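You operate a simulated robot arm through the tools that you are given. There is no shell and no other tool. Be economical: measure what you need, move in short steps, check, and stop when the job is done.

The job below is to be done with a simulated two-armed robot. You get a single attempt, and the scene is never put back.

## Task
Open the right bench drawer, take the hand brush and leave it in the inside of the right bench drawer, then shut the drawer. Shut the right bench door. Take the wooden roller from the long bench top and leave it on the low end of the desk. Open the narrow desk drawer, fetch the grey mug from the long bench top and set it in the inside of the narrow desk drawer and shut the drawer again. Push the wide drawer shut. Put one of the white cups from the low end of the desk in the grey dustpan. Take the lid off the tin on the drum bench top and lay it down there. The order is free. Set down upright: grey mug, white cup.

Only the result counts: the job must be done as asked and must still hold three seconds after the hand-in. Knocking over, shifting, dropping, spilling or breaking anything else fails it. Lids that push on must go on centred and level and be pressed home; caps that screw on are set level and turned clockwise until they are tight.

## Robot
Two 7-joint arms with two-finger parallel grippers on one trunk, on a base that drives. Base frame: it is fixed to the floor where the robot stands at the start and does not move with it; the origin is under the middle of the robot, x ahead of it, y to its left, z up. Units: mm, degrees, N and s.
The left shoulder is at the start at [60, 147, 543], the right one opposite. With the tool pointing down near the work surface each hand reaches from about 100 to 660 mm from the robot's upright axis, wherever it stands, measured 20 degrees to its own side. Places, roughly: grey dustpan (18x20x10 cm) [-2500, -4800, 800]; grey mug [1250, -250, 1000]; hand brush (10x5x8 cm) [900, 200, 900]; inside of the narrow desk drawer [-1300, -800, 600]; inside of the right bench drawer [900, 100, 700]; low end of the desk [-1000, -400, 800]; narrow desk drawer [-1200, -800, 600]; right bench door [600, -200, 400]; right bench drawer [900, 100, 700]; tin [-7250, -5500, 750]; white cup (6x6x8 cm) [-900, -600, 800]; white cup (7x7x8 cm) [-1100, -300, 800]; wide drawer [-4100, -1400, 600]; wooden roller (22x4x4 cm) [500, 700, 900]. Payload 3.43 kg a hand.
The TCP of each hand is the grasp point between the finger pads, 30 mm short of the fingertips. In the tool frame z runs along the fingers and y along their closing line. Largest opening 94 mm; finger width 28, thickness 10; the body of the gripper, 50 by 96 mm, starts 55 mm behind the TCP.
Orientation is that of the tool frame in the base frame, as a unit quaternion [x, y, z, w]. With the fingers straight down and closing along the base's y, the tool's x points along the base's -x, its y along +y and its z along -z.

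## Interface
- The arms move only by the tool servo_tool. It takes "left_moves", "right_moves" or both (then of equal length, played together; a hand with none holds still); each is a list of rows, each an object of numbers (a shift or turn left out is 0, a gripper value left out holds the last): "dx", "dy", "dz": the shift along the tool's x, y, z in mm; "rx", "ry", "rz": the turn, a rotation vector about the tool's x, y, z in degrees; "fingers": the finger opening in mm, from 0 to 94. In form: [{"dx": .., "dy": .., "dz": .., "rx": .., "ry": .., "rz": .., "fingers": ..}, ...]. A call has 1 to 12 rows; each row shifts and turns the commanded pose from where the row before left it, along the tool's axes as they then stand. A row lasts 0.2 s, in which the tool goes at most 50 mm and 8.6 degrees; a call with a longer step from one row to the next is refused whole, and so is a gripper value outside its range. A pose out of reach is approached as far as the arm can. The call stops where the force on the tool passes 40 N (or 10 N more than at its start, if that is more) or the arm is blocked; 0.2 s more then pass. The fingers move at their own pace (about 72 mm/s each) and stop on an object; they squeeze with about 41 N. The grip force told is the motor's: it shows also when the fingers shut on nothing. Time passes only in rows, and 0.2 s behind the last, so rows that do not move let the fingers close. The reply holds the time, the measured pose of the TCP, the force on the tool along the base axes, the opening and the grip force, in the units named above and with some noise, with the torque about the TCP (base axes, N m) and any sound that the robot's microphone picked up.
- Cameras (640 x 400 px; columns grow to the right, rows downward): "scene" is now at [28.4, -53, 1156.2]; the picture's right is [-0.72, -0.69, 0.00], its down [-0.55, 0.57, -0.62] and it looks along [0.43, -0.44, -0.79] (base axes); focal length 214 px, centre (320, 200). "left" rides on the left gripper at [76, -14, -103] in its tool frame; the picture's right is [0.18, 0.98, 0.00], its down [-0.75, 0.14, -0.64] and it looks along [-0.63, 0.12, 0.77] (tool axes); focal length 243 px, centre (320, 200). "right" rides on the right gripper at [76, 14, -103] in its tool frame; the picture's right is [-0.18, 0.98, 0.00], its down [-0.75, -0.14, -0.64] and it looks along [-0.63, -0.12, 0.77] (tool axes); focal length 243 px, centre (320, 200). There is no depth. A picture from a camera that has moved, and an enlarged one, comes with that camera's place and axes in the base frame and with its lens. The place of the scene camera against the robot may be out by one fixed shift of up to 12 mm in any direction.
- snapshot(camera): a new picture of that camera. The clock stands still meanwhile.
- move_column(by): slides the trunk up (or, below 0, down) by that many mm; the arms and the scene camera ride with it, the base frame stays. It gives what a move gives, with no picture.
- base_move(legs): drives the robot by 1 to 6 legs, each [ahead, left, turn to the left] in mm, mm and degrees, along the robot's own axes; the way and the turn of a leg run together, so that a leg with both is an arc; at most 1500 mm and 180 degrees a leg. The arms and the cameras ride along, it lands a little off, and it stops where it bumps. It gives what a move gives.
- turn_head(pan, tilt): turns the head with the scene camera to pan (to the left, within 86 degrees either way) and tilt (down, from -29 to 69), counted from straight ahead of the robot. It gives what a move gives.
- enlarge(camera, box): a new picture of the part [left, top, right, bottom] of that camera's present view, enlarged. The clock stands still meanwhile.
- hand_in(): hands the job in; it is judged then, once.

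Work in short steps. Places have to be worked out from the pictures, the camera data and where the tool is seen: move nearer, look again, correct. Check each grasp and each placing, and mend what went wrong. You have 217 turns and 212 pictures in all, those below and enlarged ones among them. Open the grippers and draw the arms clear of the work before you hand the job in, unless the task says otherwise; then end with one line.

The tools are called as name(argument=value, ...) on one line, values as JSON. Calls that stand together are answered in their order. servo_tool: Moves the arms, as the interface text tells. Its arguments: {"type":"object","properties":{"left_moves":{"type":"array"},"right_moves":{"type":"array"}},"required":[]} The other tools are called the same way: move_column (by) slides the trunk up or down; base_move (legs) drives the base; turn_head (pan, tilt) turns the head that bears the scene camera; snapshot (camera) takes a picture; enlarge (camera, box) takes an enlarged picture of a part of a camera's view; hand_in () hands the job in.

At the start:

```text
clock: 0.0
left_tcp_pos: [307.0, 225.6, 999.3]
left_tool_rot: [-0.001, 1.0, 0.0, 0.002]
left_force: [0.1, -0.5, -0.8]
left_moment: [0.02, 0.02, 0.01]
left_opening: 94.0
left_grip_force: 0.0
right_tcp_pos: [305.5, -64.5, 999.9]
right_tool_rot: [0.0, 1.0, 0.001, 0.002]
right_force: [-0.3, -0.3, -1.0]
right_moment: [-0.01, -0.02, 0.0]
right_opening: 94.0
right_grip_force: 0.1
trunk travel left (down, up): [-250.0, 0.0]
robot x, y, heading: [0.6, 0.2, -0.0]
head pan, tilt: [-46.1, 51.9]
```

scene: 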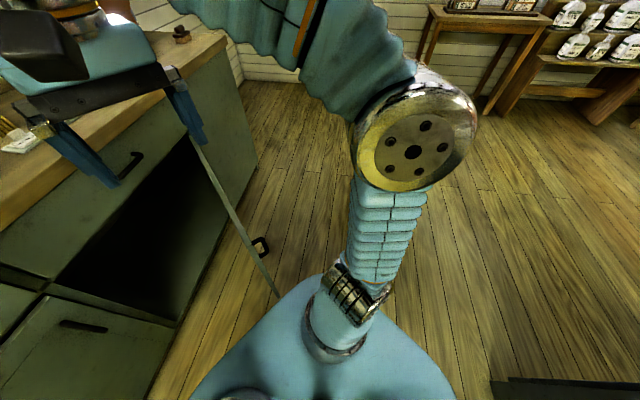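
right: 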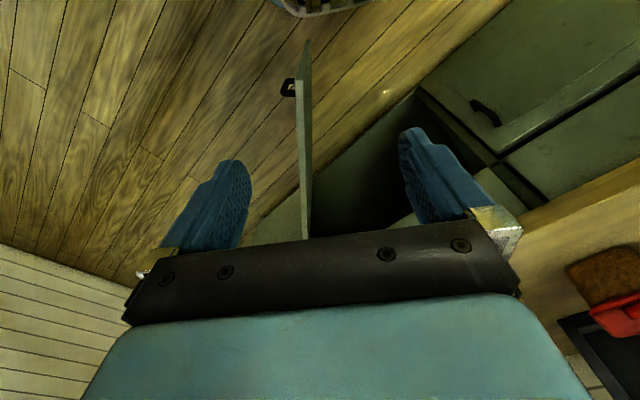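
left: 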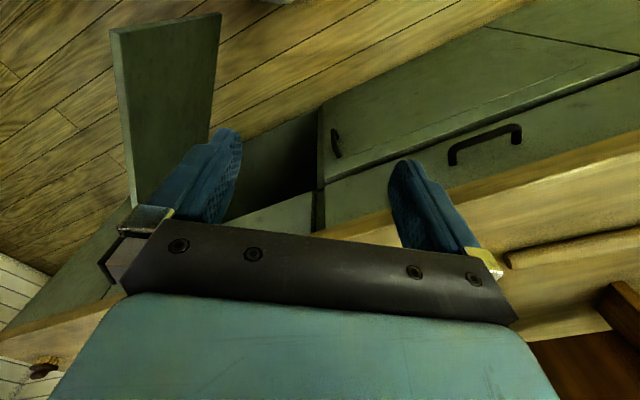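

I look around first: head straight ahead, tilted down, to see the bench.

turn_head(pan=0, tilt=35)

snapshot(camera="scene")

turn_head(pan=50, tilt=40)

snapshot(camera="scene")

turn_head(pan=-45, tilt=20)

snapshot(camera="scene")

```text
clock: 1.1
left_tcp_pos: [307.1, 224.3, 999.4]
left_tool_rot: [0.0, 1.0, 0.001, 0.0]
left_force: [0.1, -0.9, -0.1]
left_moment: [0.03, 0.02, 0.02]
left_opening: 94.1
left_grip_force: 0.0
right_tcp_pos: [305.7, -64.7, 999.6]
right_tool_rot: [0.001, 1.0, 0.0, 0.001]
right_force: [-0.4, -0.3, -0.3]
right_moment: [0.0, 0.01, 0.01]
right_opening: 94.1
right_grip_force: 0.1
trunk travel left (down, up): [-250.0, 0.0]
robot x, y, heading: [-0.3, -1.7, 0.0]
head pan, tilt: [0.0, 35.0]
```

```text
208 pictures are left
camera scene: at [64.3, 1.1, 1180.4], right [0.0, -1.0, 0.0], down [-0.57, 0.0, -0.82], along [0.82, 0.0, -0.57], focal length 214 px, centre (320, 200)
```

scene: 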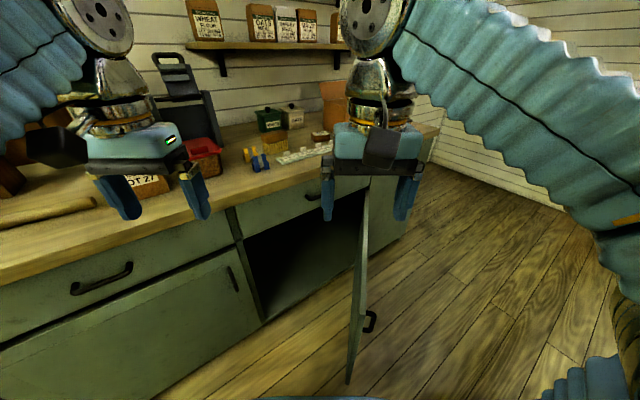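

```text
clock: 2.3
left_tcp_pos: [306.8, 224.2, 1000.0]
left_tool_rot: [0.0, 1.0, 0.0, 0.001]
left_force: [-0.2, -0.6, 0.7]
left_moment: [0.0, -0.04, -0.01]
left_opening: 94.2
left_grip_force: 0.0
right_tcp_pos: [304.4, -64.8, 1000.1]
right_tool_rot: [0.0, 1.0, 0.001, 0.0]
right_force: [-0.3, -0.7, -0.2]
right_moment: [0.0, -0.02, 0.03]
right_opening: 94.1
right_grip_force: 0.0
trunk travel left (down, up): [-250.0, 0.0]
robot x, y, heading: [0.5, -3.3, 0.3]
head pan, tilt: [50.0, 40.0]
```

```text
207 pictures are left
camera scene: at [31.0, 66.2, 1172.9], right [0.77, -0.64, 0.0], down [-0.41, -0.49, -0.77], along [0.49, 0.59, -0.64], focal length 214 px, centre (320, 200)
```

scene: 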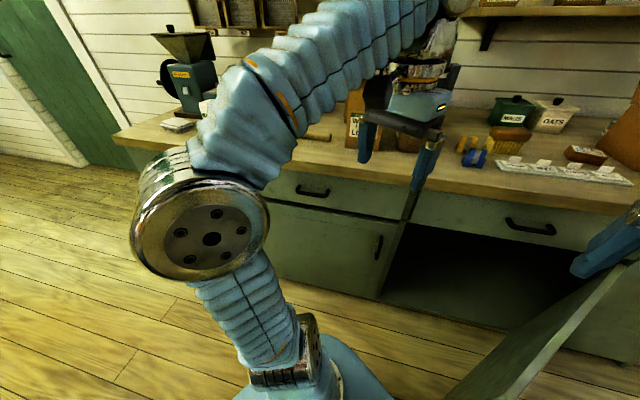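

```text
clock: 4.0
left_tcp_pos: [307.5, 225.6, 999.5]
left_tool_rot: [0.0, 1.0, 0.0, 0.001]
left_force: [-0.3, -1.0, 0.1]
left_moment: [0.02, 0.02, 0.01]
left_opening: 94.0
left_grip_force: 0.0
right_tcp_pos: [305.0, -63.9, 999.9]
right_tool_rot: [0.0, 1.0, 0.001, 0.0]
right_force: [1.4, 0.1, 0.2]
right_moment: [0.01, -0.01, 0.01]
right_opening: 94.0
right_grip_force: 0.1
trunk travel left (down, up): [-250.0, 0.0]
robot x, y, heading: [0.0, 3.3, -0.0]
head pan, tilt: [-45.0, 20.0]
```

```text
206 pictures are left
camera scene: at [42.2, -64.7, 1204.3], right [-0.71, -0.71, 0.0], down [-0.24, 0.24, -0.94], along [0.66, -0.66, -0.34], focal length 214 px, centre (320, 200)
```

scene: 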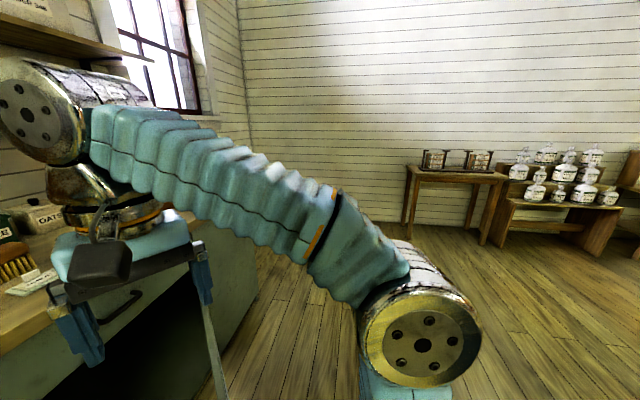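

The bench front runs obliquely (facing it is about 36° to the left), and the open door stands towards me. I back off a little, turn to face the bench and look.

base_move(legs=[[-150, 0, 0], [0, 0, 36]])

turn_head(pan=-40, tilt=40)

snapshot(camera="scene")

turn_head(pan=0, tilt=25)

snapshot(camera="scene")

```text
clock: 7.1
left_tcp_pos: [-30.0, 362.0, 998.6]
left_tool_rot: [-0.308, 0.951, 0.001, 0.0]
left_force: [-0.3, -0.8, -0.1]
left_moment: [0.02, 0.05, 0.0]
left_opening: 93.8
left_grip_force: 0.0
right_tcp_pos: [136.8, 127.6, 1000.5]
right_tool_rot: [-0.308, 0.951, 0.001, 0.001]
right_force: [0.7, -0.2, -0.4]
right_moment: [-0.01, 0.04, 0.0]
right_opening: 94.2
right_grip_force: 0.1
trunk travel left (down, up): [-250.0, 0.0]
robot x, y, heading: [-147.6, 0.2, 36.2]
head pan, tilt: [-45.0, 20.0]
```

```text
clock: 7.9
left_tcp_pos: [-30.7, 362.1, 1000.6]
left_tool_rot: [-0.308, 0.951, 0.001, 0.001]
left_force: [0.5, -0.2, -0.5]
left_moment: [0.04, 0.01, 0.03]
left_opening: 93.9
left_grip_force: 0.0
right_tcp_pos: [137.1, 126.5, 999.0]
right_tool_rot: [-0.308, 0.951, 0.001, 0.0]
right_force: [0.0, 0.4, -0.2]
right_moment: [0.0, -0.04, 0.02]
right_opening: 93.7
right_grip_force: 0.0
trunk travel left (down, up): [-250.0, 0.0]
robot x, y, heading: [-149.6, -0.7, 35.8]
head pan, tilt: [-40.0, 40.0]
```

```text
205 pictures are left
camera scene: at [-81.5, -22.7, 1173.0], right [-0.07, -1.0, 0.0], down [-0.64, 0.05, -0.77], along [0.76, -0.06, -0.64], focal length 214 px, centre (320, 200)
```

scene: 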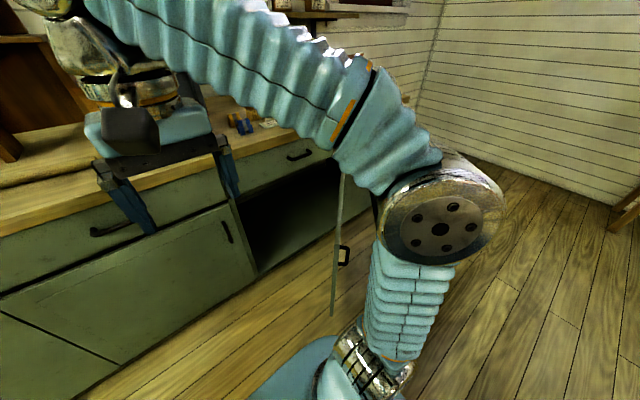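

```text
clock: 9.0
left_tcp_pos: [-31.1, 361.8, 1000.8]
left_tool_rot: [-0.308, 0.951, 0.001, 0.001]
left_force: [0.1, 0.6, -0.6]
left_moment: [-0.01, 0.02, 0.02]
left_opening: 94.0
left_grip_force: 0.0
right_tcp_pos: [136.3, 126.1, 999.6]
right_tool_rot: [-0.308, 0.951, 0.001, 0.0]
right_force: [0.3, -0.7, -0.1]
right_moment: [-0.01, -0.01, 0.03]
right_opening: 94.2
right_grip_force: 0.1
trunk travel left (down, up): [-250.0, 0.0]
robot x, y, heading: [-146.8, -1.7, 36.2]
head pan, tilt: [0.0, 25.0]
```

```text
204 pictures are left
camera scene: at [-91.6, 37.4, 1196.2], right [0.59, -0.81, 0.0], down [-0.34, -0.25, -0.91], along [0.73, 0.53, -0.42], focal length 214 px, centre (320, 200)
```

scene: 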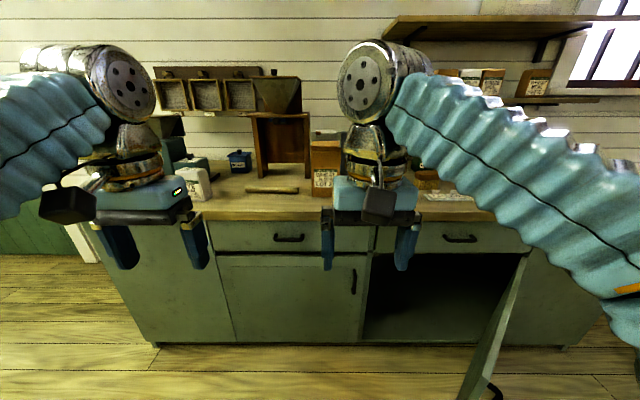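

The view is now square to the bench, and the right door is hinged on the right with its free edge towards me. I back off and shift right so that I stand before the right cabinet.

base_move(legs=[[-200, 0, 0], [0, -480, 0]])

turn_head(pan=-8, tilt=40)

snapshot(camera="scene")

snapshot(camera="right")

```text
clock: 13.0
left_tcp_pos: [85.0, -145.6, 1000.2]
left_tool_rot: [-0.306, 0.952, 0.0, 0.0]
left_force: [0.7, -0.4, -0.2]
left_moment: [0.01, 0.0, 0.01]
left_opening: 94.1
left_grip_force: 0.0
right_tcp_pos: [251.2, -381.8, 999.7]
right_tool_rot: [-0.307, 0.952, 0.001, 0.0]
right_force: [-0.4, 0.2, 0.2]
right_moment: [0.0, 0.03, 0.01]
right_opening: 94.0
right_grip_force: 0.0
trunk travel left (down, up): [-250.0, 0.0]
robot x, y, heading: [-32.5, -507.7, 35.6]
head pan, tilt: [0.0, 25.0]
```

```text
clock: 13.8
left_tcp_pos: [85.5, -146.8, 999.8]
left_tool_rot: [-0.307, 0.952, 0.0, 0.001]
left_force: [-0.4, 0.4, 0.4]
left_moment: [-0.04, 0.02, -0.01]
left_opening: 94.2
left_grip_force: 0.1
right_tcp_pos: [252.9, -381.4, 1000.1]
right_tool_rot: [-0.306, 0.952, 0.001, 0.001]
right_force: [0.2, 0.5, -0.5]
right_moment: [0.0, 0.02, 0.01]
right_opening: 93.9
right_grip_force: 0.0
trunk travel left (down, up): [-250.0, 0.0]
robot x, y, heading: [-35.1, -506.7, 35.8]
head pan, tilt: [-8.0, 40.0]
```

```text
203 pictures are left
camera scene: at [24.1, -484.3, 1173.0], right [0.47, -0.89, 0.0], down [-0.57, -0.3, -0.77], along [0.68, 0.36, -0.64], focal length 214 px, centre (320, 200)
```

scene: 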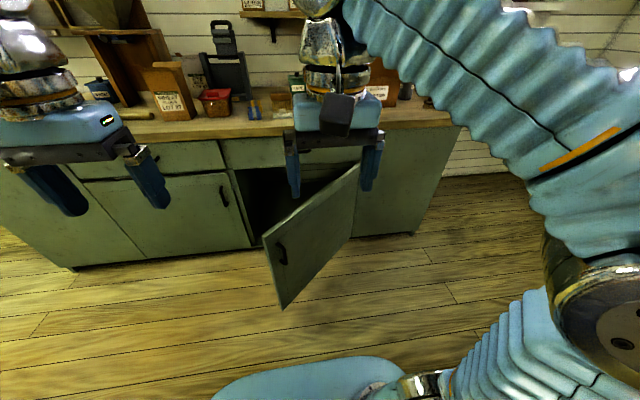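

```text
202 pictures are left
camera right: at [182.4, -414.3, 1101.2], right [-0.42, 0.91, 0.0], down [0.69, 0.32, 0.64], along [0.58, 0.27, -0.77], focal length 243 px, centre (320, 200)
```

right: 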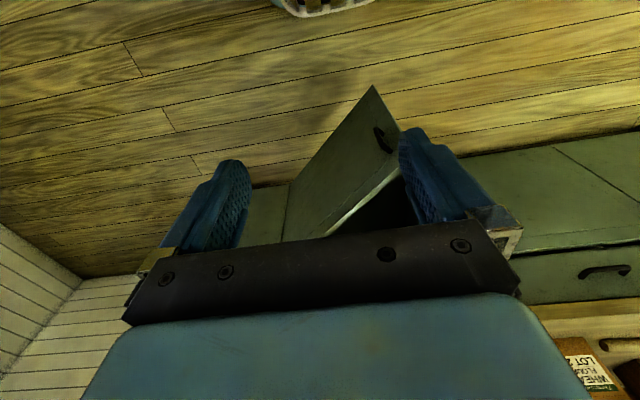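

The door stands about 40° open; its free edge is around (350, -102), top at z≈650, and it can be pushed straight ahead. I close the right fingers and turn the right tool to point ahead.

servo_tool(right_moves=[{"ry": -8.2, "fingers": 0}, {"ry": -8.2}, {"ry": -8.2}, {"ry": -8.2}, {"ry": -8.2}, {"ry": -8.2}, {"ry": -8.2}, {"ry": -8.2}, {"ry": -8.2}, {"ry": -8.2}, {"ry": -8}])

servo_tool(right_moves=[{"dx": 40, "dz": 18}, {"dx": 40, "dz": 18}, {"dx": 40, "dz": 18}, {"dx": 40, "dz": 18}, {"dx": 40, "dz": 18}, {"dx": 40, "dz": 18}, {"dx": 40, "dz": 18}, {"dx": 40, "dz": 18}, {"dx": 40, "dz": 18}, {"dx": 40, "dz": 18}, {"dx": 40, "dz": 18}])

snapshot(camera="scene")

```text
clock: 16.2
left_tcp_pos: [86.2, -144.8, 999.8]
left_tool_rot: [-0.307, 0.952, 0.001, 0.001]
left_force: [-0.4, 0.0, 0.2]
left_moment: [-0.01, 0.02, 0.04]
left_opening: 93.8
left_grip_force: 0.1
right_tcp_pos: [250.7, -382.2, 999.0]
right_tool_rot: [-0.216, 0.672, 0.217, 0.674]
right_force: [-0.2, 0.6, -0.7]
right_moment: [0.03, 0.0, 0.0]
right_opening: 0.0
right_grip_force: 32.8
trunk travel left (down, up): [-250.0, 0.0]
robot x, y, heading: [-29.9, -508.3, 35.7]
head pan, tilt: [-8.0, 40.0]
```

```text
clock: 18.6
left_tcp_pos: [86.6, -144.6, 999.2]
left_tool_rot: [-0.306, 0.952, 0.0, 0.001]
left_force: [-0.4, 0.3, -0.4]
left_moment: [0.0, 0.01, -0.01]
left_opening: 93.9
left_grip_force: 0.1
right_tcp_pos: [414.4, -224.3, 588.7]
right_tool_rot: [-0.216, 0.673, 0.217, 0.674]
right_force: [0.0, -0.6, -0.8]
right_moment: [0.01, 0.02, -0.01]
right_opening: 0.0
right_grip_force: 33.1
right hand out of reach, approached as far as the arm can: row 3, 4, 5, 6
trunk travel left (down, up): [-250.0, 0.0]
robot x, y, heading: [-33.7, -508.7, 35.7]
head pan, tilt: [-8.0, 40.0]
```

```text
201 pictures are left
camera scene: at [23.9, -484.5, 1173.0], right [0.47, -0.89, 0.0], down [-0.57, -0.3, -0.77], along [0.68, 0.36, -0.64], focal length 214 px, centre (320, 200)
```

scene: 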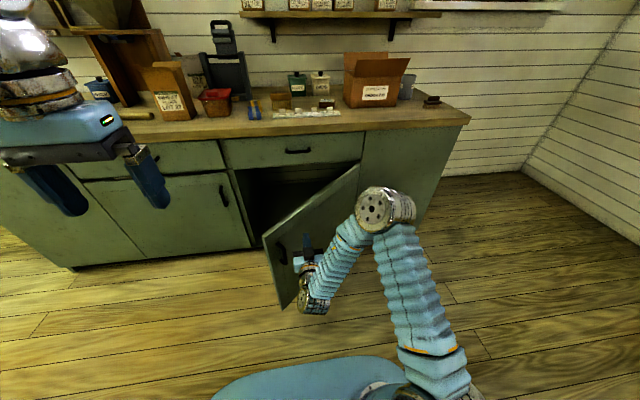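

The hand is just in front of the door. I shift it left by 70 for leverage, then drive ahead to swing the door in.

servo_tool(right_moves=[{"dy": 40}, {"dy": 30}])

base_move(legs=[[240, 0, 0]])

snapshot(camera="scene")

```text
clock: 19.2
left_tcp_pos: [86.2, -144.6, 999.0]
left_tool_rot: [-0.307, 0.952, 0.001, 0.0]
left_force: [-0.2, 0.4, 1.3]
left_moment: [0.0, 0.01, 0.01]
left_opening: 94.3
left_grip_force: 0.0
right_tcp_pos: [375.2, -166.0, 588.7]
right_tool_rot: [-0.216, 0.673, 0.217, 0.674]
right_force: [-1.0, 0.4, 0.1]
right_moment: [0.01, -0.03, -0.05]
right_opening: 0.0
right_grip_force: 33.1
trunk travel left (down, up): [-250.0, 0.0]
robot x, y, heading: [-31.6, -506.1, 35.6]
head pan, tilt: [-8.0, 40.0]
```

```text
clock: 21.0
left_tcp_pos: [283.5, -3.5, 999.9]
left_tool_rot: [-0.306, 0.952, 0.0, 0.002]
left_force: [0.3, 0.0, 0.3]
left_moment: [0.01, -0.01, -0.02]
left_opening: 94.1
left_grip_force: 0.1
right_tcp_pos: [574.4, -24.8, 589.8]
right_tool_rot: [-0.216, 0.673, 0.218, 0.673]
right_force: [0.1, 0.2, 0.0]
right_moment: [0.01, 0.01, 0.01]
right_opening: 0.0
right_grip_force: 33.2
trunk travel left (down, up): [-250.0, 0.0]
robot x, y, heading: [162.1, -363.6, 35.6]
head pan, tilt: [-8.0, 40.0]
```

```text
200 pictures are left
camera scene: at [221.9, -342.4, 1172.9], right [0.46, -0.89, 0.0], down [-0.57, -0.3, -0.77], along [0.68, 0.36, -0.64], focal length 214 px, centre (320, 200)
```

scene: 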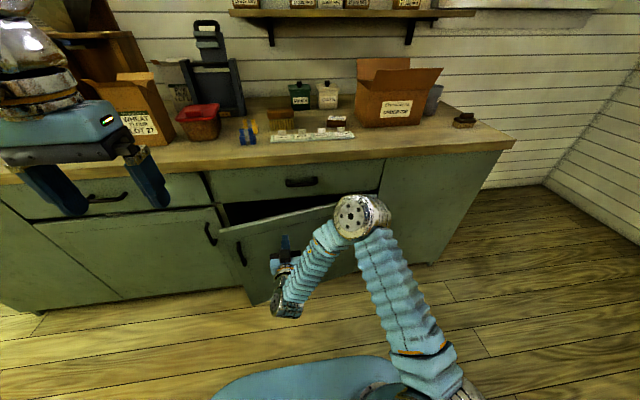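

The door swings well; I drive a bit more, then press home with the arm under force watch.

base_move(legs=[[75, 0, 0]])

servo_tool(right_moves=[{"dz": 10}, {"dz": 10}, {"dz": 10}, {"dz": 10}, {"dz": 10}, {"dz": 10}])

snapshot(camera="scene")

```text
clock: 22.0
left_tcp_pos: [345.5, 39.6, 999.3]
left_tool_rot: [-0.306, 0.952, 0.0, 0.002]
left_force: [-0.7, 0.0, 0.1]
left_moment: [0.02, 0.03, 0.0]
left_opening: 94.1
left_grip_force: 0.2
right_tcp_pos: [633.5, 19.2, 588.6]
right_tool_rot: [-0.216, 0.673, 0.218, 0.674]
right_force: [0.0, -0.6, -0.8]
right_moment: [-0.02, 0.03, -0.01]
right_opening: 0.0
right_grip_force: 32.3
trunk travel left (down, up): [-250.0, 0.0]
robot x, y, heading: [226.9, -319.2, 35.7]
head pan, tilt: [-8.0, 40.0]
```

```text
clock: 23.4
left_tcp_pos: [342.3, 37.8, 1000.2]
left_tool_rot: [-0.305, 0.952, 0.001, 0.002]
left_force: [-0.4, 0.3, 0.2]
left_moment: [-0.02, 0.01, 0.01]
left_opening: 94.1
left_grip_force: 0.1
right_tcp_pos: [682.1, 54.4, 589.8]
right_tool_rot: [-0.217, 0.673, 0.218, 0.673]
right_force: [-26.6, -30.2, 1.6]
right_moment: [0.25, 0.12, -0.35]
right_opening: 0.0
right_grip_force: 32.6
trunk travel left (down, up): [-250.0, 0.0]
robot x, y, heading: [221.5, -321.1, 35.9]
head pan, tilt: [-8.0, 40.0]
```

```text
199 pictures are left
camera scene: at [281.3, -300.6, 1173.1], right [0.46, -0.89, 0.0], down [-0.57, -0.3, -0.77], along [0.68, 0.36, -0.64], focal length 214 px, centre (320, 200)
```

scene: 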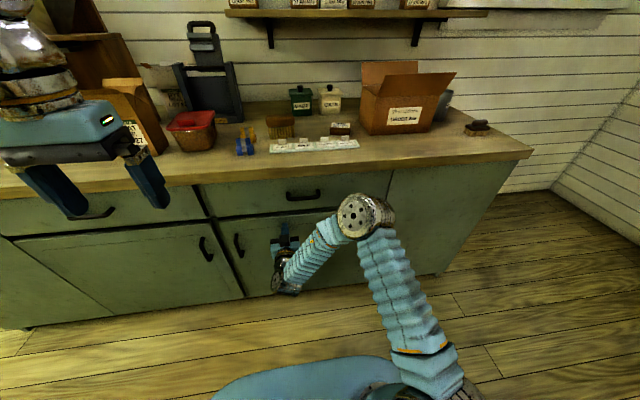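

The door is shut (contact at n≈614). I look closely at the handle and the bench items.

enlarge(camera="scene", box=[180, 80, 400, 220])

servo_tool(right_moves=[{"dz": -40}, {"dz": -40}, {"dz": -30, "rz": 8.5}, {"rz": 8.5}, {"rz": 8.5}, {"rz": 8.5}, {"rz": 8.5}, {"rz": 8.5}, {"rz": 8.5}, {"rz": 8.5}, {"rz": 8.5}, {"rz": 8.5}])

```text
2.86 times, centred on (290, 150) of scene
camera zoom: at [281.3, -300.6, 1173.1], right [0.46, -0.89, 0.0], down [-0.57, -0.3, -0.77], along [0.68, 0.36, -0.64], focal length 613 px, centre (406, 343)
```

zoom: 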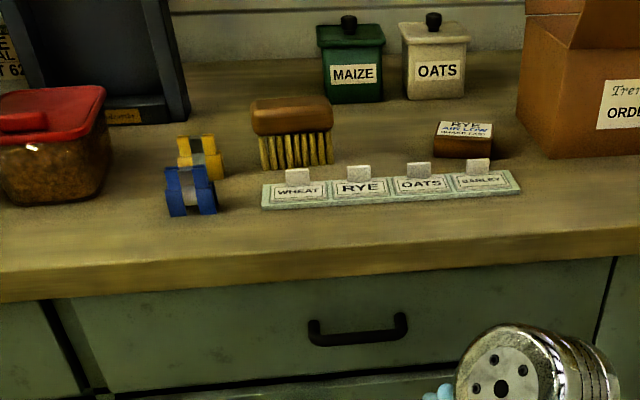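

```text
clock: 26.0
left_tcp_pos: [343.8, 40.1, 999.4]
left_tool_rot: [-0.305, 0.952, 0.0, 0.001]
left_force: [0.8, -0.2, 0.4]
left_moment: [0.0, -0.02, 0.01]
left_opening: 93.8
left_grip_force: 0.1
right_tcp_pos: [590.9, 22.7, 789.7]
right_tool_rot: [0.294, 0.651, 0.607, 0.349]
right_force: [-0.8, 0.3, 0.3]
right_moment: [0.0, 0.02, 0.02]
right_opening: 0.2
right_grip_force: 32.9
right hand out of reach, approached as far as the arm can: row 6, 7, 8, 9, 10, 11, 12
trunk travel left (down, up): [-250.0, 0.0]
robot x, y, heading: [226.5, -327.4, 35.6]
head pan, tilt: [-8.0, 40.0]
```

The roll is done (fingers now close vertically), the hand sits at z≈790. I shift right by 100 to line up with the drawer handle and open the fingers.

servo_tool(right_moves=[{"dx": -25, "fingers": 60}, {"dx": -25}, {"dx": -25}, {"dx": -25}])

snapshot(camera="scene")

snapshot(camera="right")

```text
clock: 27.0
left_tcp_pos: [345.0, 40.2, 999.9]
left_tool_rot: [-0.305, 0.952, 0.0, 0.001]
left_force: [-0.6, 0.3, -1.0]
left_moment: [0.0, -0.05, -0.01]
left_opening: 94.3
left_grip_force: 0.0
right_tcp_pos: [647.7, -57.8, 797.3]
right_tool_rot: [0.295, 0.642, 0.615, 0.35]
right_force: [-0.1, -0.8, -0.1]
right_moment: [0.01, -0.03, 0.03]
right_opening: 59.9
right_grip_force: 0.1
trunk travel left (down, up): [-250.0, 0.0]
robot x, y, heading: [227.1, -321.5, 35.7]
head pan, tilt: [-8.0, 40.0]
```

```text
197 pictures are left
camera scene: at [283.0, -298.4, 1172.9], right [0.46, -0.89, 0.0], down [-0.57, -0.3, -0.77], along [0.68, 0.36, -0.64], focal length 214 px, centre (320, 200)
```

scene: 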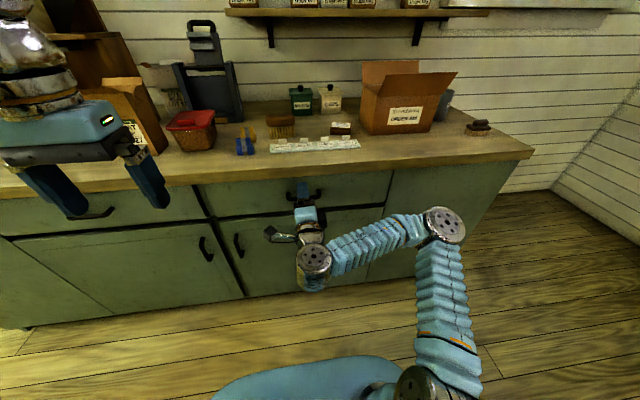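

```text
196 pictures are left
camera right: at [519.7, -55.4, 803.9], right [0.06, -0.08, 1.0], down [-0.08, -0.99, -0.08], along [1.0, -0.07, -0.06], focal length 243 px, centre (320, 200)
```

right: 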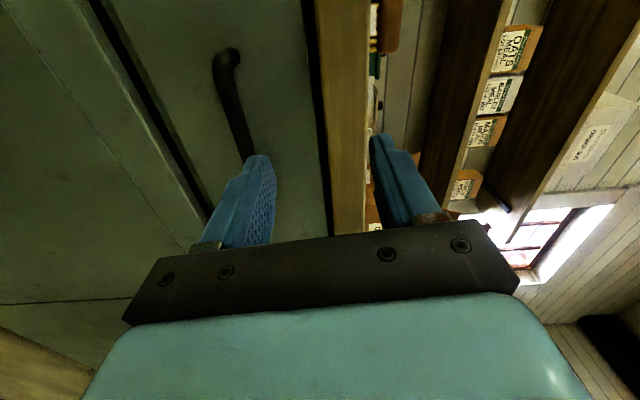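

The handle sits lower at z≈735, centre t≈-430. I lower the hand by 62 and check before advancing.

servo_tool(right_moves=[{"dy": -31}, {"dy": -31}, {"dz": 25}])

snapshot(camera="right")

```text
clock: 27.8
left_tcp_pos: [345.6, 40.0, 999.9]
left_tool_rot: [-0.306, 0.952, 0.0, 0.001]
left_force: [-0.1, 0.5, 0.2]
left_moment: [0.0, -0.01, 0.01]
left_opening: 93.9
left_grip_force: 0.1
right_tcp_pos: [670.1, -58.7, 781.4]
right_tool_rot: [0.295, 0.645, 0.612, 0.35]
right_force: [0.7, -0.7, 1.2]
right_moment: [0.0, 0.03, 0.0]
right_opening: 60.3
right_grip_force: 0.1
right hand out of reach, approached as far as the arm can: row 1, 2, 3
trunk travel left (down, up): [-250.0, 0.0]
robot x, y, heading: [230.8, -321.8, 35.9]
head pan, tilt: [-8.0, 40.0]
```

```text
195 pictures are left
camera right: at [541.9, -56.5, 787.8], right [0.06, -0.08, 1.0], down [-0.08, -0.99, -0.07], along [1.0, -0.07, -0.07], focal length 243 px, centre (320, 200)
```

right: 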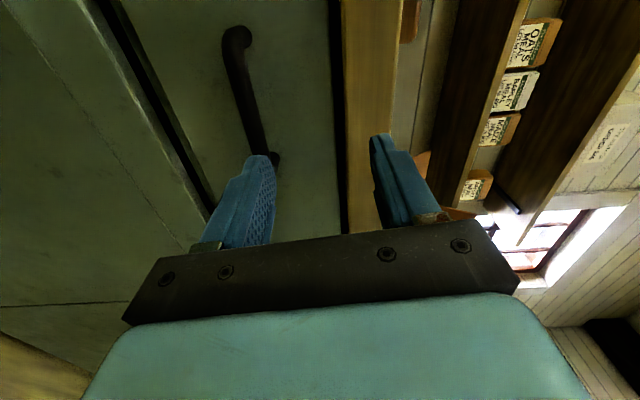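

The arm is at its limit there, so I lower the trunk by 50 to bring the hand to handle height.

move_column(by=-50)

servo_tool(right_moves=[{"dx": 20}])

snapshot(camera="right")

```text
clock: 28.8
left_tcp_pos: [345.5, 40.7, 950.2]
left_tool_rot: [-0.305, 0.952, 0.0, 0.001]
left_force: [-0.3, -0.4, -0.3]
left_moment: [-0.01, -0.01, 0.02]
left_opening: 94.0
left_grip_force: 0.1
right_tcp_pos: [669.6, -59.0, 731.4]
right_tool_rot: [0.296, 0.644, 0.613, 0.35]
right_force: [0.5, 0.6, -0.4]
right_moment: [0.0, -0.01, 0.01]
right_opening: 60.1
right_grip_force: 0.1
trunk travel left (down, up): [-200.0, 50.0]
robot x, y, heading: [224.7, -325.9, 35.9]
head pan, tilt: [-8.0, 40.0]
```

```text
clock: 29.2
left_tcp_pos: [345.3, 38.9, 949.8]
left_tool_rot: [-0.306, 0.952, 0.002, 0.001]
left_force: [-0.8, -0.4, 0.1]
left_moment: [0.0, 0.0, -0.02]
left_opening: 93.9
left_grip_force: 0.0
right_tcp_pos: [658.3, -43.3, 730.8]
right_tool_rot: [0.297, 0.647, 0.61, 0.348]
right_force: [-0.3, -0.2, 0.9]
right_moment: [-0.04, 0.0, 0.01]
right_opening: 60.2
right_grip_force: 0.0
trunk travel left (down, up): [-200.0, 50.0]
robot x, y, heading: [227.4, -317.9, 35.7]
head pan, tilt: [-8.0, 40.0]
```

```text
194 pictures are left
camera right: at [529.5, -40.6, 738.4], right [0.06, -0.07, 1.0], down [-0.08, -0.99, -0.06], along [0.99, -0.07, -0.07], focal length 243 px, centre (320, 200)
```

right: 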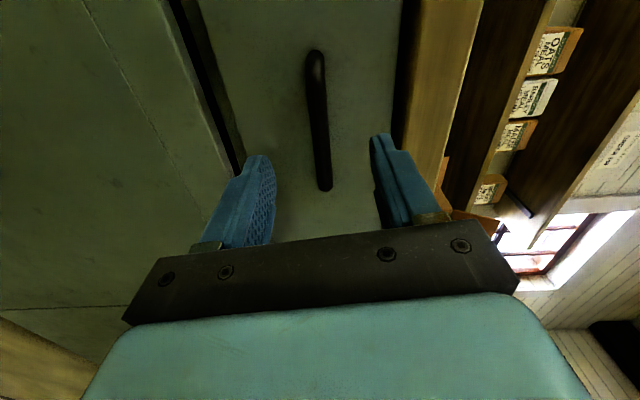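

The handle lies between the fingers. I advance slowly until the fingertips are past the bar, then grip.

servo_tool(right_moves=[{"dz": 15}, {"dz": 15}, {"dz": 15}, {"dz": 12}, {"dz": 10}, {"dz": 8}])

snapshot(camera="right")

```text
clock: 30.6
left_tcp_pos: [344.4, 39.7, 949.3]
left_tool_rot: [-0.306, 0.952, 0.001, 0.002]
left_force: [0.9, -1.1, 0.3]
left_moment: [-0.02, -0.02, -0.02]
left_opening: 94.1
left_grip_force: 0.1
right_tcp_pos: [718.5, -0.2, 741.2]
right_tool_rot: [0.295, 0.647, 0.61, 0.349]
right_force: [0.1, -0.7, -0.4]
right_moment: [-0.02, 0.0, 0.04]
right_opening: 59.9
right_grip_force: 0.1
right hand out of reach, approached as far as the arm can: row 1, 3
trunk travel left (down, up): [-200.0, 50.0]
robot x, y, heading: [225.5, -323.4, 35.6]
head pan, tilt: [-8.0, 40.0]
```

```text
193 pictures are left
camera right: at [590.8, 1.9, 748.5], right [0.07, -0.07, 1.0], down [-0.08, -0.99, -0.06], along [0.99, -0.07, -0.07], focal length 243 px, centre (320, 200)
```

right: 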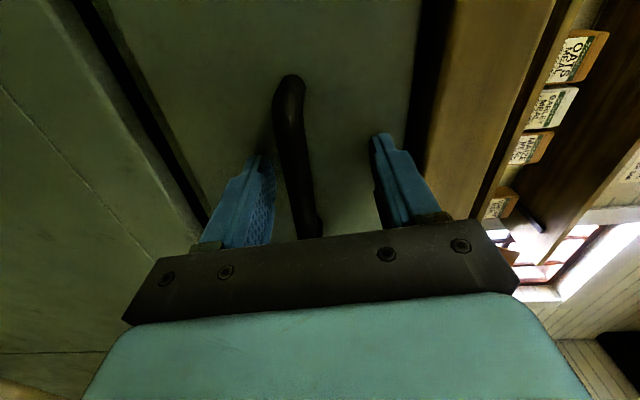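

The bar is between the fingers but the hand is ~10 high; I lower the trunk 8 mm and close.

move_column(by=-8)

servo_tool(right_moves=[{"fingers": 0}, {}, {}, {}])

snapshot(camera="right")

```text
clock: 31.1
left_tcp_pos: [344.8, 40.9, 941.0]
left_tool_rot: [-0.306, 0.952, 0.0, 0.001]
left_force: [0.6, -0.3, -0.7]
left_moment: [-0.01, 0.01, -0.02]
left_opening: 94.0
left_grip_force: 0.1
right_tcp_pos: [718.7, -0.3, 733.8]
right_tool_rot: [0.295, 0.647, 0.61, 0.349]
right_force: [0.9, 0.0, -0.6]
right_moment: [-0.02, -0.01, 0.02]
right_opening: 60.0
right_grip_force: 0.1
trunk travel left (down, up): [-192.0, 58.0]
robot x, y, heading: [231.6, -323.5, 35.5]
head pan, tilt: [-8.0, 40.0]
```

```text
clock: 32.1
left_tcp_pos: [346.4, 39.9, 941.5]
left_tool_rot: [-0.306, 0.952, 0.001, 0.0]
left_force: [-1.3, -0.6, 0.0]
left_moment: [0.03, -0.02, 0.0]
left_opening: 94.2
left_grip_force: 0.0
right_tcp_pos: [719.6, -2.0, 730.1]
right_tool_rot: [0.296, 0.65, 0.608, 0.347]
right_force: [-11.7, -9.7, -29.1]
right_moment: [0.86, 0.72, -0.42]
right_opening: 20.2
right_grip_force: 45.5
trunk travel left (down, up): [-192.0, 58.0]
robot x, y, heading: [224.9, -321.5, 35.4]
head pan, tilt: [-8.0, 40.0]
```

```text
192 pictures are left
camera right: at [591.1, 1.8, 738.2], right [0.07, -0.07, 1.0], down [-0.08, -1.0, -0.06], along [0.99, -0.07, -0.07], focal length 243 px, centre (320, 200)
```

right: 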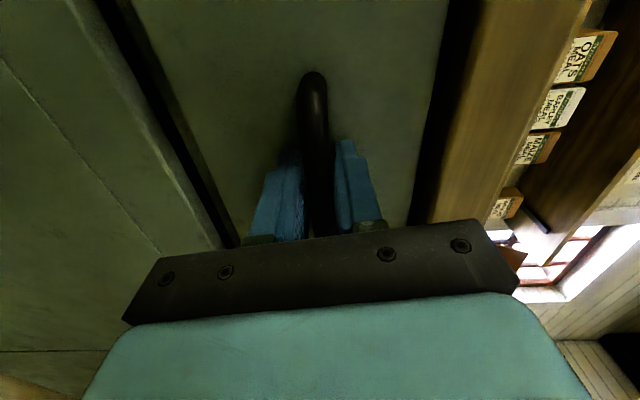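

Grip is firm on the bar. I pull the drawer open by driving back 120 first.

base_move(legs=[[-120, 0, 0]])

snapshot(camera="scene")

```text
clock: 33.4
left_tcp_pos: [247.0, -28.8, 940.8]
left_tool_rot: [-0.306, 0.952, -0.001, 0.0]
left_force: [-0.4, 0.1, 0.0]
left_moment: [0.0, 0.01, -0.02]
left_opening: 94.0
left_grip_force: 0.0
right_tcp_pos: [621.3, -70.4, 729.7]
right_tool_rot: [0.296, 0.649, 0.608, 0.348]
right_force: [-2.6, 3.1, -33.8]
right_moment: [0.84, 0.6, -0.16]
right_opening: 20.2
right_grip_force: 44.9
trunk travel left (down, up): [-192.0, 58.0]
robot x, y, heading: [128.3, -390.1, 35.8]
head pan, tilt: [-8.0, 40.0]
```

```text
191 pictures are left
camera scene: at [186.6, -367.7, 1114.7], right [0.46, -0.89, 0.0], down [-0.57, -0.3, -0.76], along [0.68, 0.35, -0.64], focal length 214 px, centre (320, 200)
```

scene: 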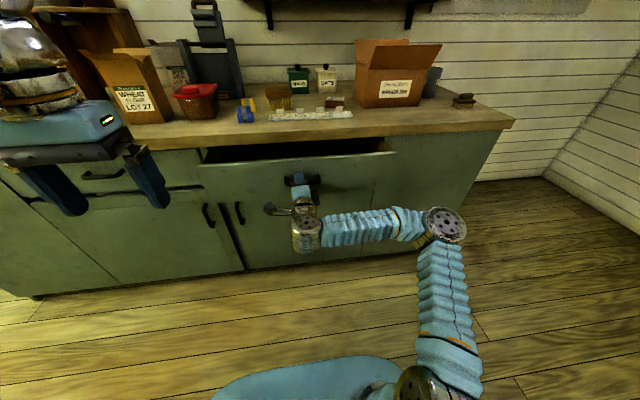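

The drawer follows; it's 120 open. I pull another 55 and release, leaving room to stand close enough to fetch the brush.

base_move(legs=[[-55, 0, 0]])

servo_tool(right_moves=[{"fingers": 70}, {}, {}, {"dz": -20}, {"dz": -30}, {"dz": -30}])

snapshot(camera="scene")

snapshot(camera="left")

```text
clock: 34.3
left_tcp_pos: [203.3, -60.9, 941.4]
left_tool_rot: [-0.305, 0.952, 0.0, 0.001]
left_force: [0.1, 0.2, -0.5]
left_moment: [0.03, 0.01, 0.02]
left_opening: 93.8
left_grip_force: 0.0
right_tcp_pos: [576.1, -104.4, 728.5]
right_tool_rot: [0.296, 0.651, 0.606, 0.349]
right_force: [-1.9, 1.5, -16.3]
right_moment: [0.85, 0.68, -0.16]
right_opening: 20.2
right_grip_force: 45.1
trunk travel left (down, up): [-192.0, 58.0]
robot x, y, heading: [82.1, -420.1, 35.6]
head pan, tilt: [-8.0, 40.0]
```

```text
clock: 35.7
left_tcp_pos: [202.7, -62.2, 940.7]
left_tool_rot: [-0.305, 0.952, 0.002, 0.001]
left_force: [1.0, 1.0, -0.1]
left_moment: [0.03, 0.05, -0.01]
left_opening: 93.9
left_grip_force: 0.0
right_tcp_pos: [509.2, -150.1, 729.9]
right_tool_rot: [0.296, 0.65, 0.608, 0.348]
right_force: [0.9, -0.4, -0.3]
right_moment: [-0.02, 0.02, -0.01]
right_opening: 70.0
right_grip_force: 0.0
trunk travel left (down, up): [-192.0, 58.0]
robot x, y, heading: [83.9, -422.1, 35.6]
head pan, tilt: [-8.0, 40.0]
```

```text
190 pictures are left
camera scene: at [140.4, -400.9, 1114.9], right [0.46, -0.89, 0.0], down [-0.57, -0.3, -0.77], along [0.68, 0.36, -0.64], focal length 214 px, centre (320, 200)
```

scene: 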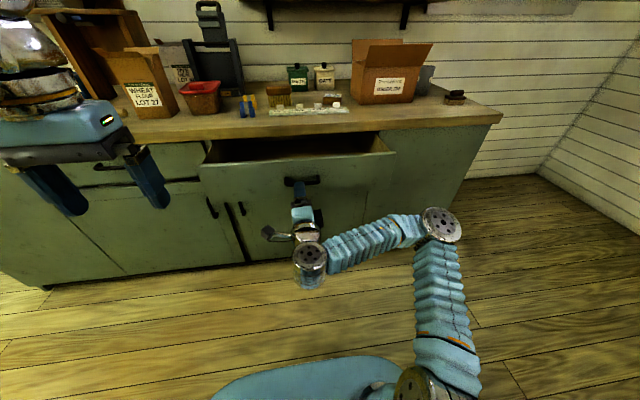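

```text
189 pictures are left
camera left: at [148.2, -118.8, 1043.3], right [-0.72, 0.69, 0.0], down [0.53, 0.55, 0.64], along [0.45, 0.47, -0.77], focal length 243 px, centre (320, 200)
```

left: 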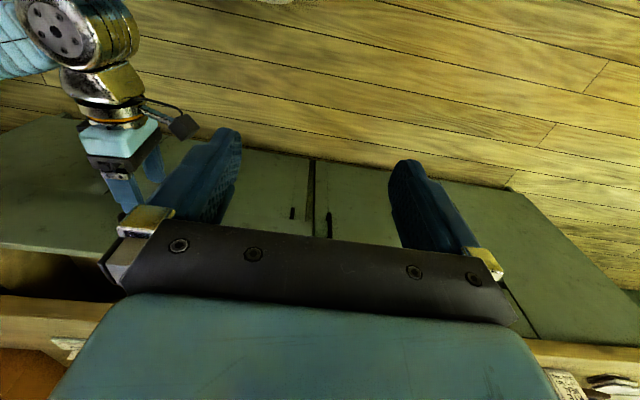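

The drawer is open ~175. I now raise and unroll the right hand back to its parking pose, so I can drive closer with the left hand to fetch the brush.

servo_tool(right_moves=[{"dy": 25, "rz": -8.5}, {"dy": 25}, {"rz": -8.5}, {"rz": -8.5}, {"rz": -8.5}, {"rz": -8.5}, {"rz": -8.5}, {"rz": -8.5}, {"rz": -8.5}, {"rz": -8.5}, {"rz": -8.5}, {"rz": -4.5}])

servo_tool(right_moves=[{"ry": 8.2, "dx": -20}, {"ry": 8.2}, {"ry": 8.2}, {"ry": 8.2}, {"ry": 8.2}, {"ry": 8.2}, {"ry": 8.2}, {"ry": 8.2}, {"ry": 8.2}, {"ry": 8.2}, {"ry": 8}])

```text
clock: 38.3
left_tcp_pos: [202.6, -61.8, 942.3]
left_tool_rot: [-0.306, 0.952, 0.0, 0.0]
left_force: [0.5, 0.1, -0.5]
left_moment: [0.05, 0.04, -0.02]
left_opening: 94.1
left_grip_force: 0.0
right_tcp_pos: [506.5, -143.6, 781.8]
right_tool_rot: [-0.248, 0.67, 0.187, 0.675]
right_force: [-0.2, 1.1, -0.9]
right_moment: [0.04, -0.02, -0.01]
right_opening: 70.1
right_grip_force: 0.1
trunk travel left (down, up): [-192.0, 58.0]
robot x, y, heading: [81.7, -423.7, 35.4]
head pan, tilt: [-8.0, 40.0]
```

```text
clock: 40.7
left_tcp_pos: [202.6, -62.4, 941.7]
left_tool_rot: [-0.306, 0.952, 0.0, 0.002]
left_force: [-0.9, -0.2, 0.2]
left_moment: [-0.01, -0.02, 0.02]
left_opening: 94.1
left_grip_force: 0.1
right_tcp_pos: [506.2, -140.9, 802.3]
right_tool_rot: [-0.308, 0.951, -0.043, 0.002]
right_force: [-0.7, 0.2, -0.8]
right_moment: [0.01, 0.01, 0.01]
right_opening: 70.2
right_grip_force: 0.0
trunk travel left (down, up): [-192.0, 58.0]
robot x, y, heading: [81.6, -424.6, 35.5]
head pan, tilt: [-8.0, 40.0]
```

Right tool is down again. I retract it back, up and to the right, and raise the trunk.

servo_tool(right_moves=[{"dz": -40, "rx": -4.8}, {"dz": -40, "dy": -25}, {"dz": -40, "dx": 25, "dy": -25}, {"dz": -35, "dx": 30, "dy": -25}, {"dx": 40, "dy": -25}, {"dx": 40, "dy": -25}, {"dx": 40}, {"dx": 30}])

move_column(by=58)

base_move(legs=[[200, 0, 0]])

turn_head(pan=0, tilt=45)

snapshot(camera="scene")

snapshot(camera="left")

```text
refused: row 3 steps farther than a row can; nothing moved
```

```text
clock: 41.7
left_tcp_pos: [202.9, -62.2, 999.2]
left_tool_rot: [-0.305, 0.952, 0.0, 0.001]
left_force: [0.2, -0.3, -1.2]
left_moment: [0.02, -0.02, -0.02]
left_opening: 93.9
left_grip_force: 0.1
right_tcp_pos: [504.2, -141.3, 859.4]
right_tool_rot: [-0.306, 0.951, -0.042, 0.003]
right_force: [0.1, 0.2, -0.2]
right_moment: [0.0, -0.01, 0.04]
right_opening: 70.3
right_grip_force: 0.0
trunk travel left (down, up): [-250.0, 0.0]
robot x, y, heading: [85.4, -423.5, 35.7]
head pan, tilt: [-8.0, 40.0]
```

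```text
clock: 43.3
left_tcp_pos: [369.0, 57.9, 999.8]
left_tool_rot: [-0.307, 0.952, 0.0, 0.002]
left_force: [-0.9, -0.3, -0.1]
left_moment: [0.03, -0.02, -0.01]
left_opening: 94.2
left_grip_force: 0.0
right_tcp_pos: [671.9, -20.0, 859.4]
right_tool_rot: [-0.307, 0.951, -0.043, 0.003]
right_force: [-0.4, 0.4, 0.3]
right_moment: [0.0, -0.03, -0.01]
right_opening: 70.2
right_grip_force: 0.0
trunk travel left (down, up): [-250.0, 0.0]
robot x, y, heading: [249.1, -307.5, 35.6]
head pan, tilt: [-8.0, 40.0]
```

```text
clock: 44.0
left_tcp_pos: [368.6, 57.9, 999.6]
left_tool_rot: [-0.306, 0.952, 0.0, 0.0]
left_force: [0.3, -0.4, -0.1]
left_moment: [0.01, -0.02, 0.01]
left_opening: 94.1
left_grip_force: 0.0
right_tcp_pos: [671.8, -19.7, 859.0]
right_tool_rot: [-0.308, 0.951, -0.044, 0.003]
right_force: [0.3, -0.5, 0.2]
right_moment: [-0.01, -0.01, -0.02]
right_opening: 70.0
right_grip_force: 0.0
trunk travel left (down, up): [-250.0, 0.0]
robot x, y, heading: [251.2, -302.8, 36.0]
head pan, tilt: [0.0, 45.0]
```

```text
188 pictures are left
camera scene: at [298.4, -272.7, 1165.7], right [0.58, -0.81, 0.0], down [-0.57, -0.41, -0.71], along [0.57, 0.41, -0.71], focal length 214 px, centre (320, 200)
```

scene: 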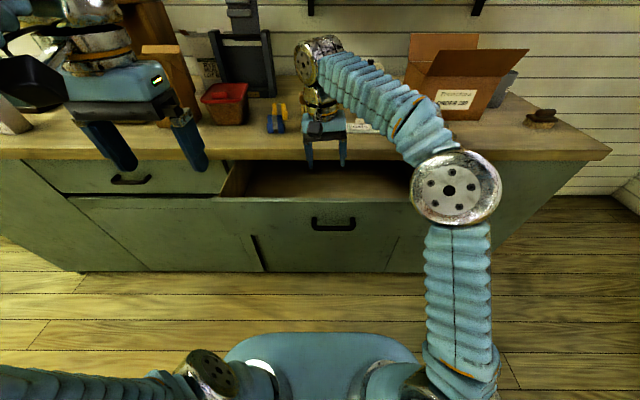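

```text
187 pictures are left
camera left: at [314.8, 1.5, 1101.3], right [-0.72, 0.69, 0.0], down [0.53, 0.55, 0.64], along [0.44, 0.47, -0.77], focal length 243 px, centre (320, 200)
```

left: 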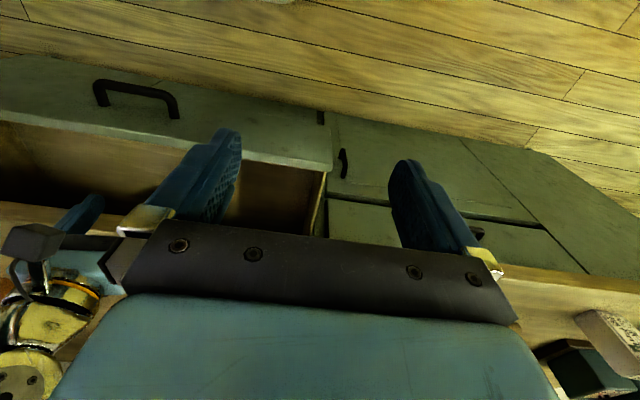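

The first row list was refused, but the drive ended clear: the right hand is just above the open drawer. So I'll use the right hand for the brush: raise it first, square it, then look.

servo_tool(right_moves=[{"dz": -40}, {"dz": -40, "rx": -4.8}, {"dz": -40}, {"dz": -40}, {"fingers": 94}])

snapshot(camera="scene")

snapshot(camera="right")

```text
clock: 45.2
left_tcp_pos: [369.3, 57.9, 999.3]
left_tool_rot: [-0.306, 0.952, 0.0, 0.001]
left_force: [0.6, -0.2, 0.5]
left_moment: [0.02, -0.01, 0.01]
left_opening: 93.7
left_grip_force: 0.1
right_tcp_pos: [670.9, -15.9, 909.4]
right_tool_rot: [-0.307, 0.951, -0.033, 0.002]
right_force: [-0.2, -0.5, -0.8]
right_moment: [0.01, -0.01, 0.02]
right_opening: 94.1
right_grip_force: 0.0
right hand out of reach, approached as far as the arm can: row 2, 3, 4
trunk travel left (down, up): [-250.0, 0.0]
robot x, y, heading: [250.4, -306.3, 35.9]
head pan, tilt: [0.0, 45.0]
```

```text
186 pictures are left
camera scene: at [298.3, -272.7, 1165.6], right [0.58, -0.81, 0.0], down [-0.57, -0.41, -0.71], along [0.57, 0.41, -0.71], focal length 214 px, centre (320, 200)
```

scene: 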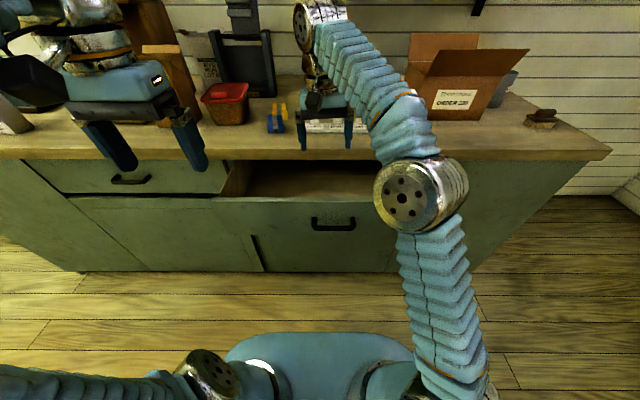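

```text
185 pictures are left
camera right: at [599.3, -43.0, 1011.3], right [-0.43, 0.9, -0.06], down [0.68, 0.37, 0.64], along [0.6, 0.23, -0.77], focal length 243 px, centre (320, 200)
```

right: 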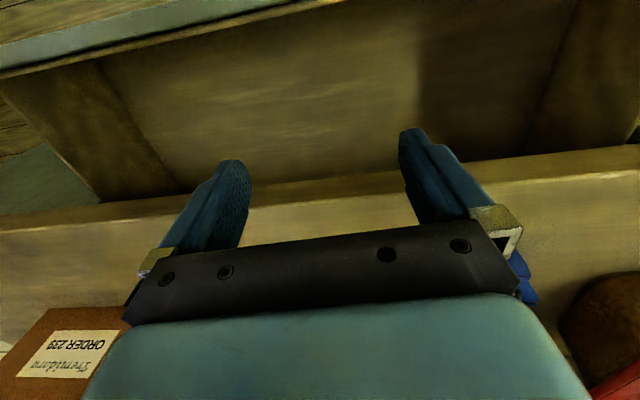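

The hand can't lift high enough so far out, and the open drawer keeps me from going closer. I'll shut the drawer again for now, fetch the brush close up, and reopen with the other hand. First back off, lower and tilt the right hand.

base_move(legs=[[-270, 0, 0]])

servo_tool(right_moves=[{"dz": 40, "fingers": 0}, {"dz": 40}, {"dz": 40}, {"dz": 40}, {"ry": -8.5}, {"ry": -8.5}, {"ry": -8.5}, {"ry": -8.5}, {"ry": -8.5}, {"ry": -8.5}, {"ry": -8.5}, {"ry": -8.5}])

snapshot(camera="scene")

```text
clock: 47.1
left_tcp_pos: [149.8, -100.0, 1000.4]
left_tool_rot: [-0.305, 0.952, 0.0, 0.0]
left_force: [-0.3, -0.3, 0.5]
left_moment: [0.01, -0.01, 0.05]
left_opening: 94.0
left_grip_force: 0.0
right_tcp_pos: [451.1, -175.4, 909.0]
right_tool_rot: [-0.305, 0.952, -0.033, 0.001]
right_force: [-0.3, -0.3, 0.6]
right_moment: [-0.02, 0.0, 0.0]
right_opening: 94.1
right_grip_force: 0.1
trunk travel left (down, up): [-250.0, 0.0]
robot x, y, heading: [28.8, -462.4, 35.4]
head pan, tilt: [0.0, 45.0]
```

```text
clock: 49.7
left_tcp_pos: [150.1, -100.1, 1000.1]
left_tool_rot: [-0.305, 0.953, 0.001, 0.0]
left_force: [-0.1, -0.6, 0.2]
left_moment: [-0.03, -0.03, 0.03]
left_opening: 94.0
left_grip_force: 0.1
right_tcp_pos: [454.7, -185.3, 749.9]
right_tool_rot: [-0.272, 0.788, 0.144, 0.534]
right_force: [0.7, -0.4, 0.5]
right_moment: [0.02, 0.0, 0.0]
right_opening: 0.0
right_grip_force: 33.6
trunk travel left (down, up): [-250.0, 0.0]
robot x, y, heading: [28.5, -462.8, 35.6]
head pan, tilt: [0.0, 45.0]
```

```text
184 pictures are left
camera scene: at [77.9, -431.0, 1165.7], right [0.58, -0.81, 0.0], down [-0.58, -0.41, -0.71], along [0.58, 0.41, -0.71], focal length 214 px, centre (320, 200)
```

scene: 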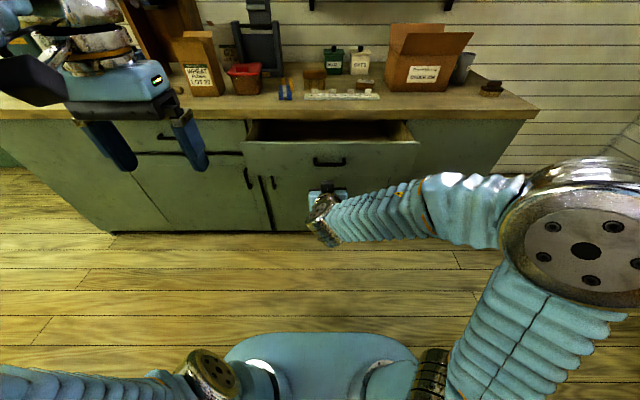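

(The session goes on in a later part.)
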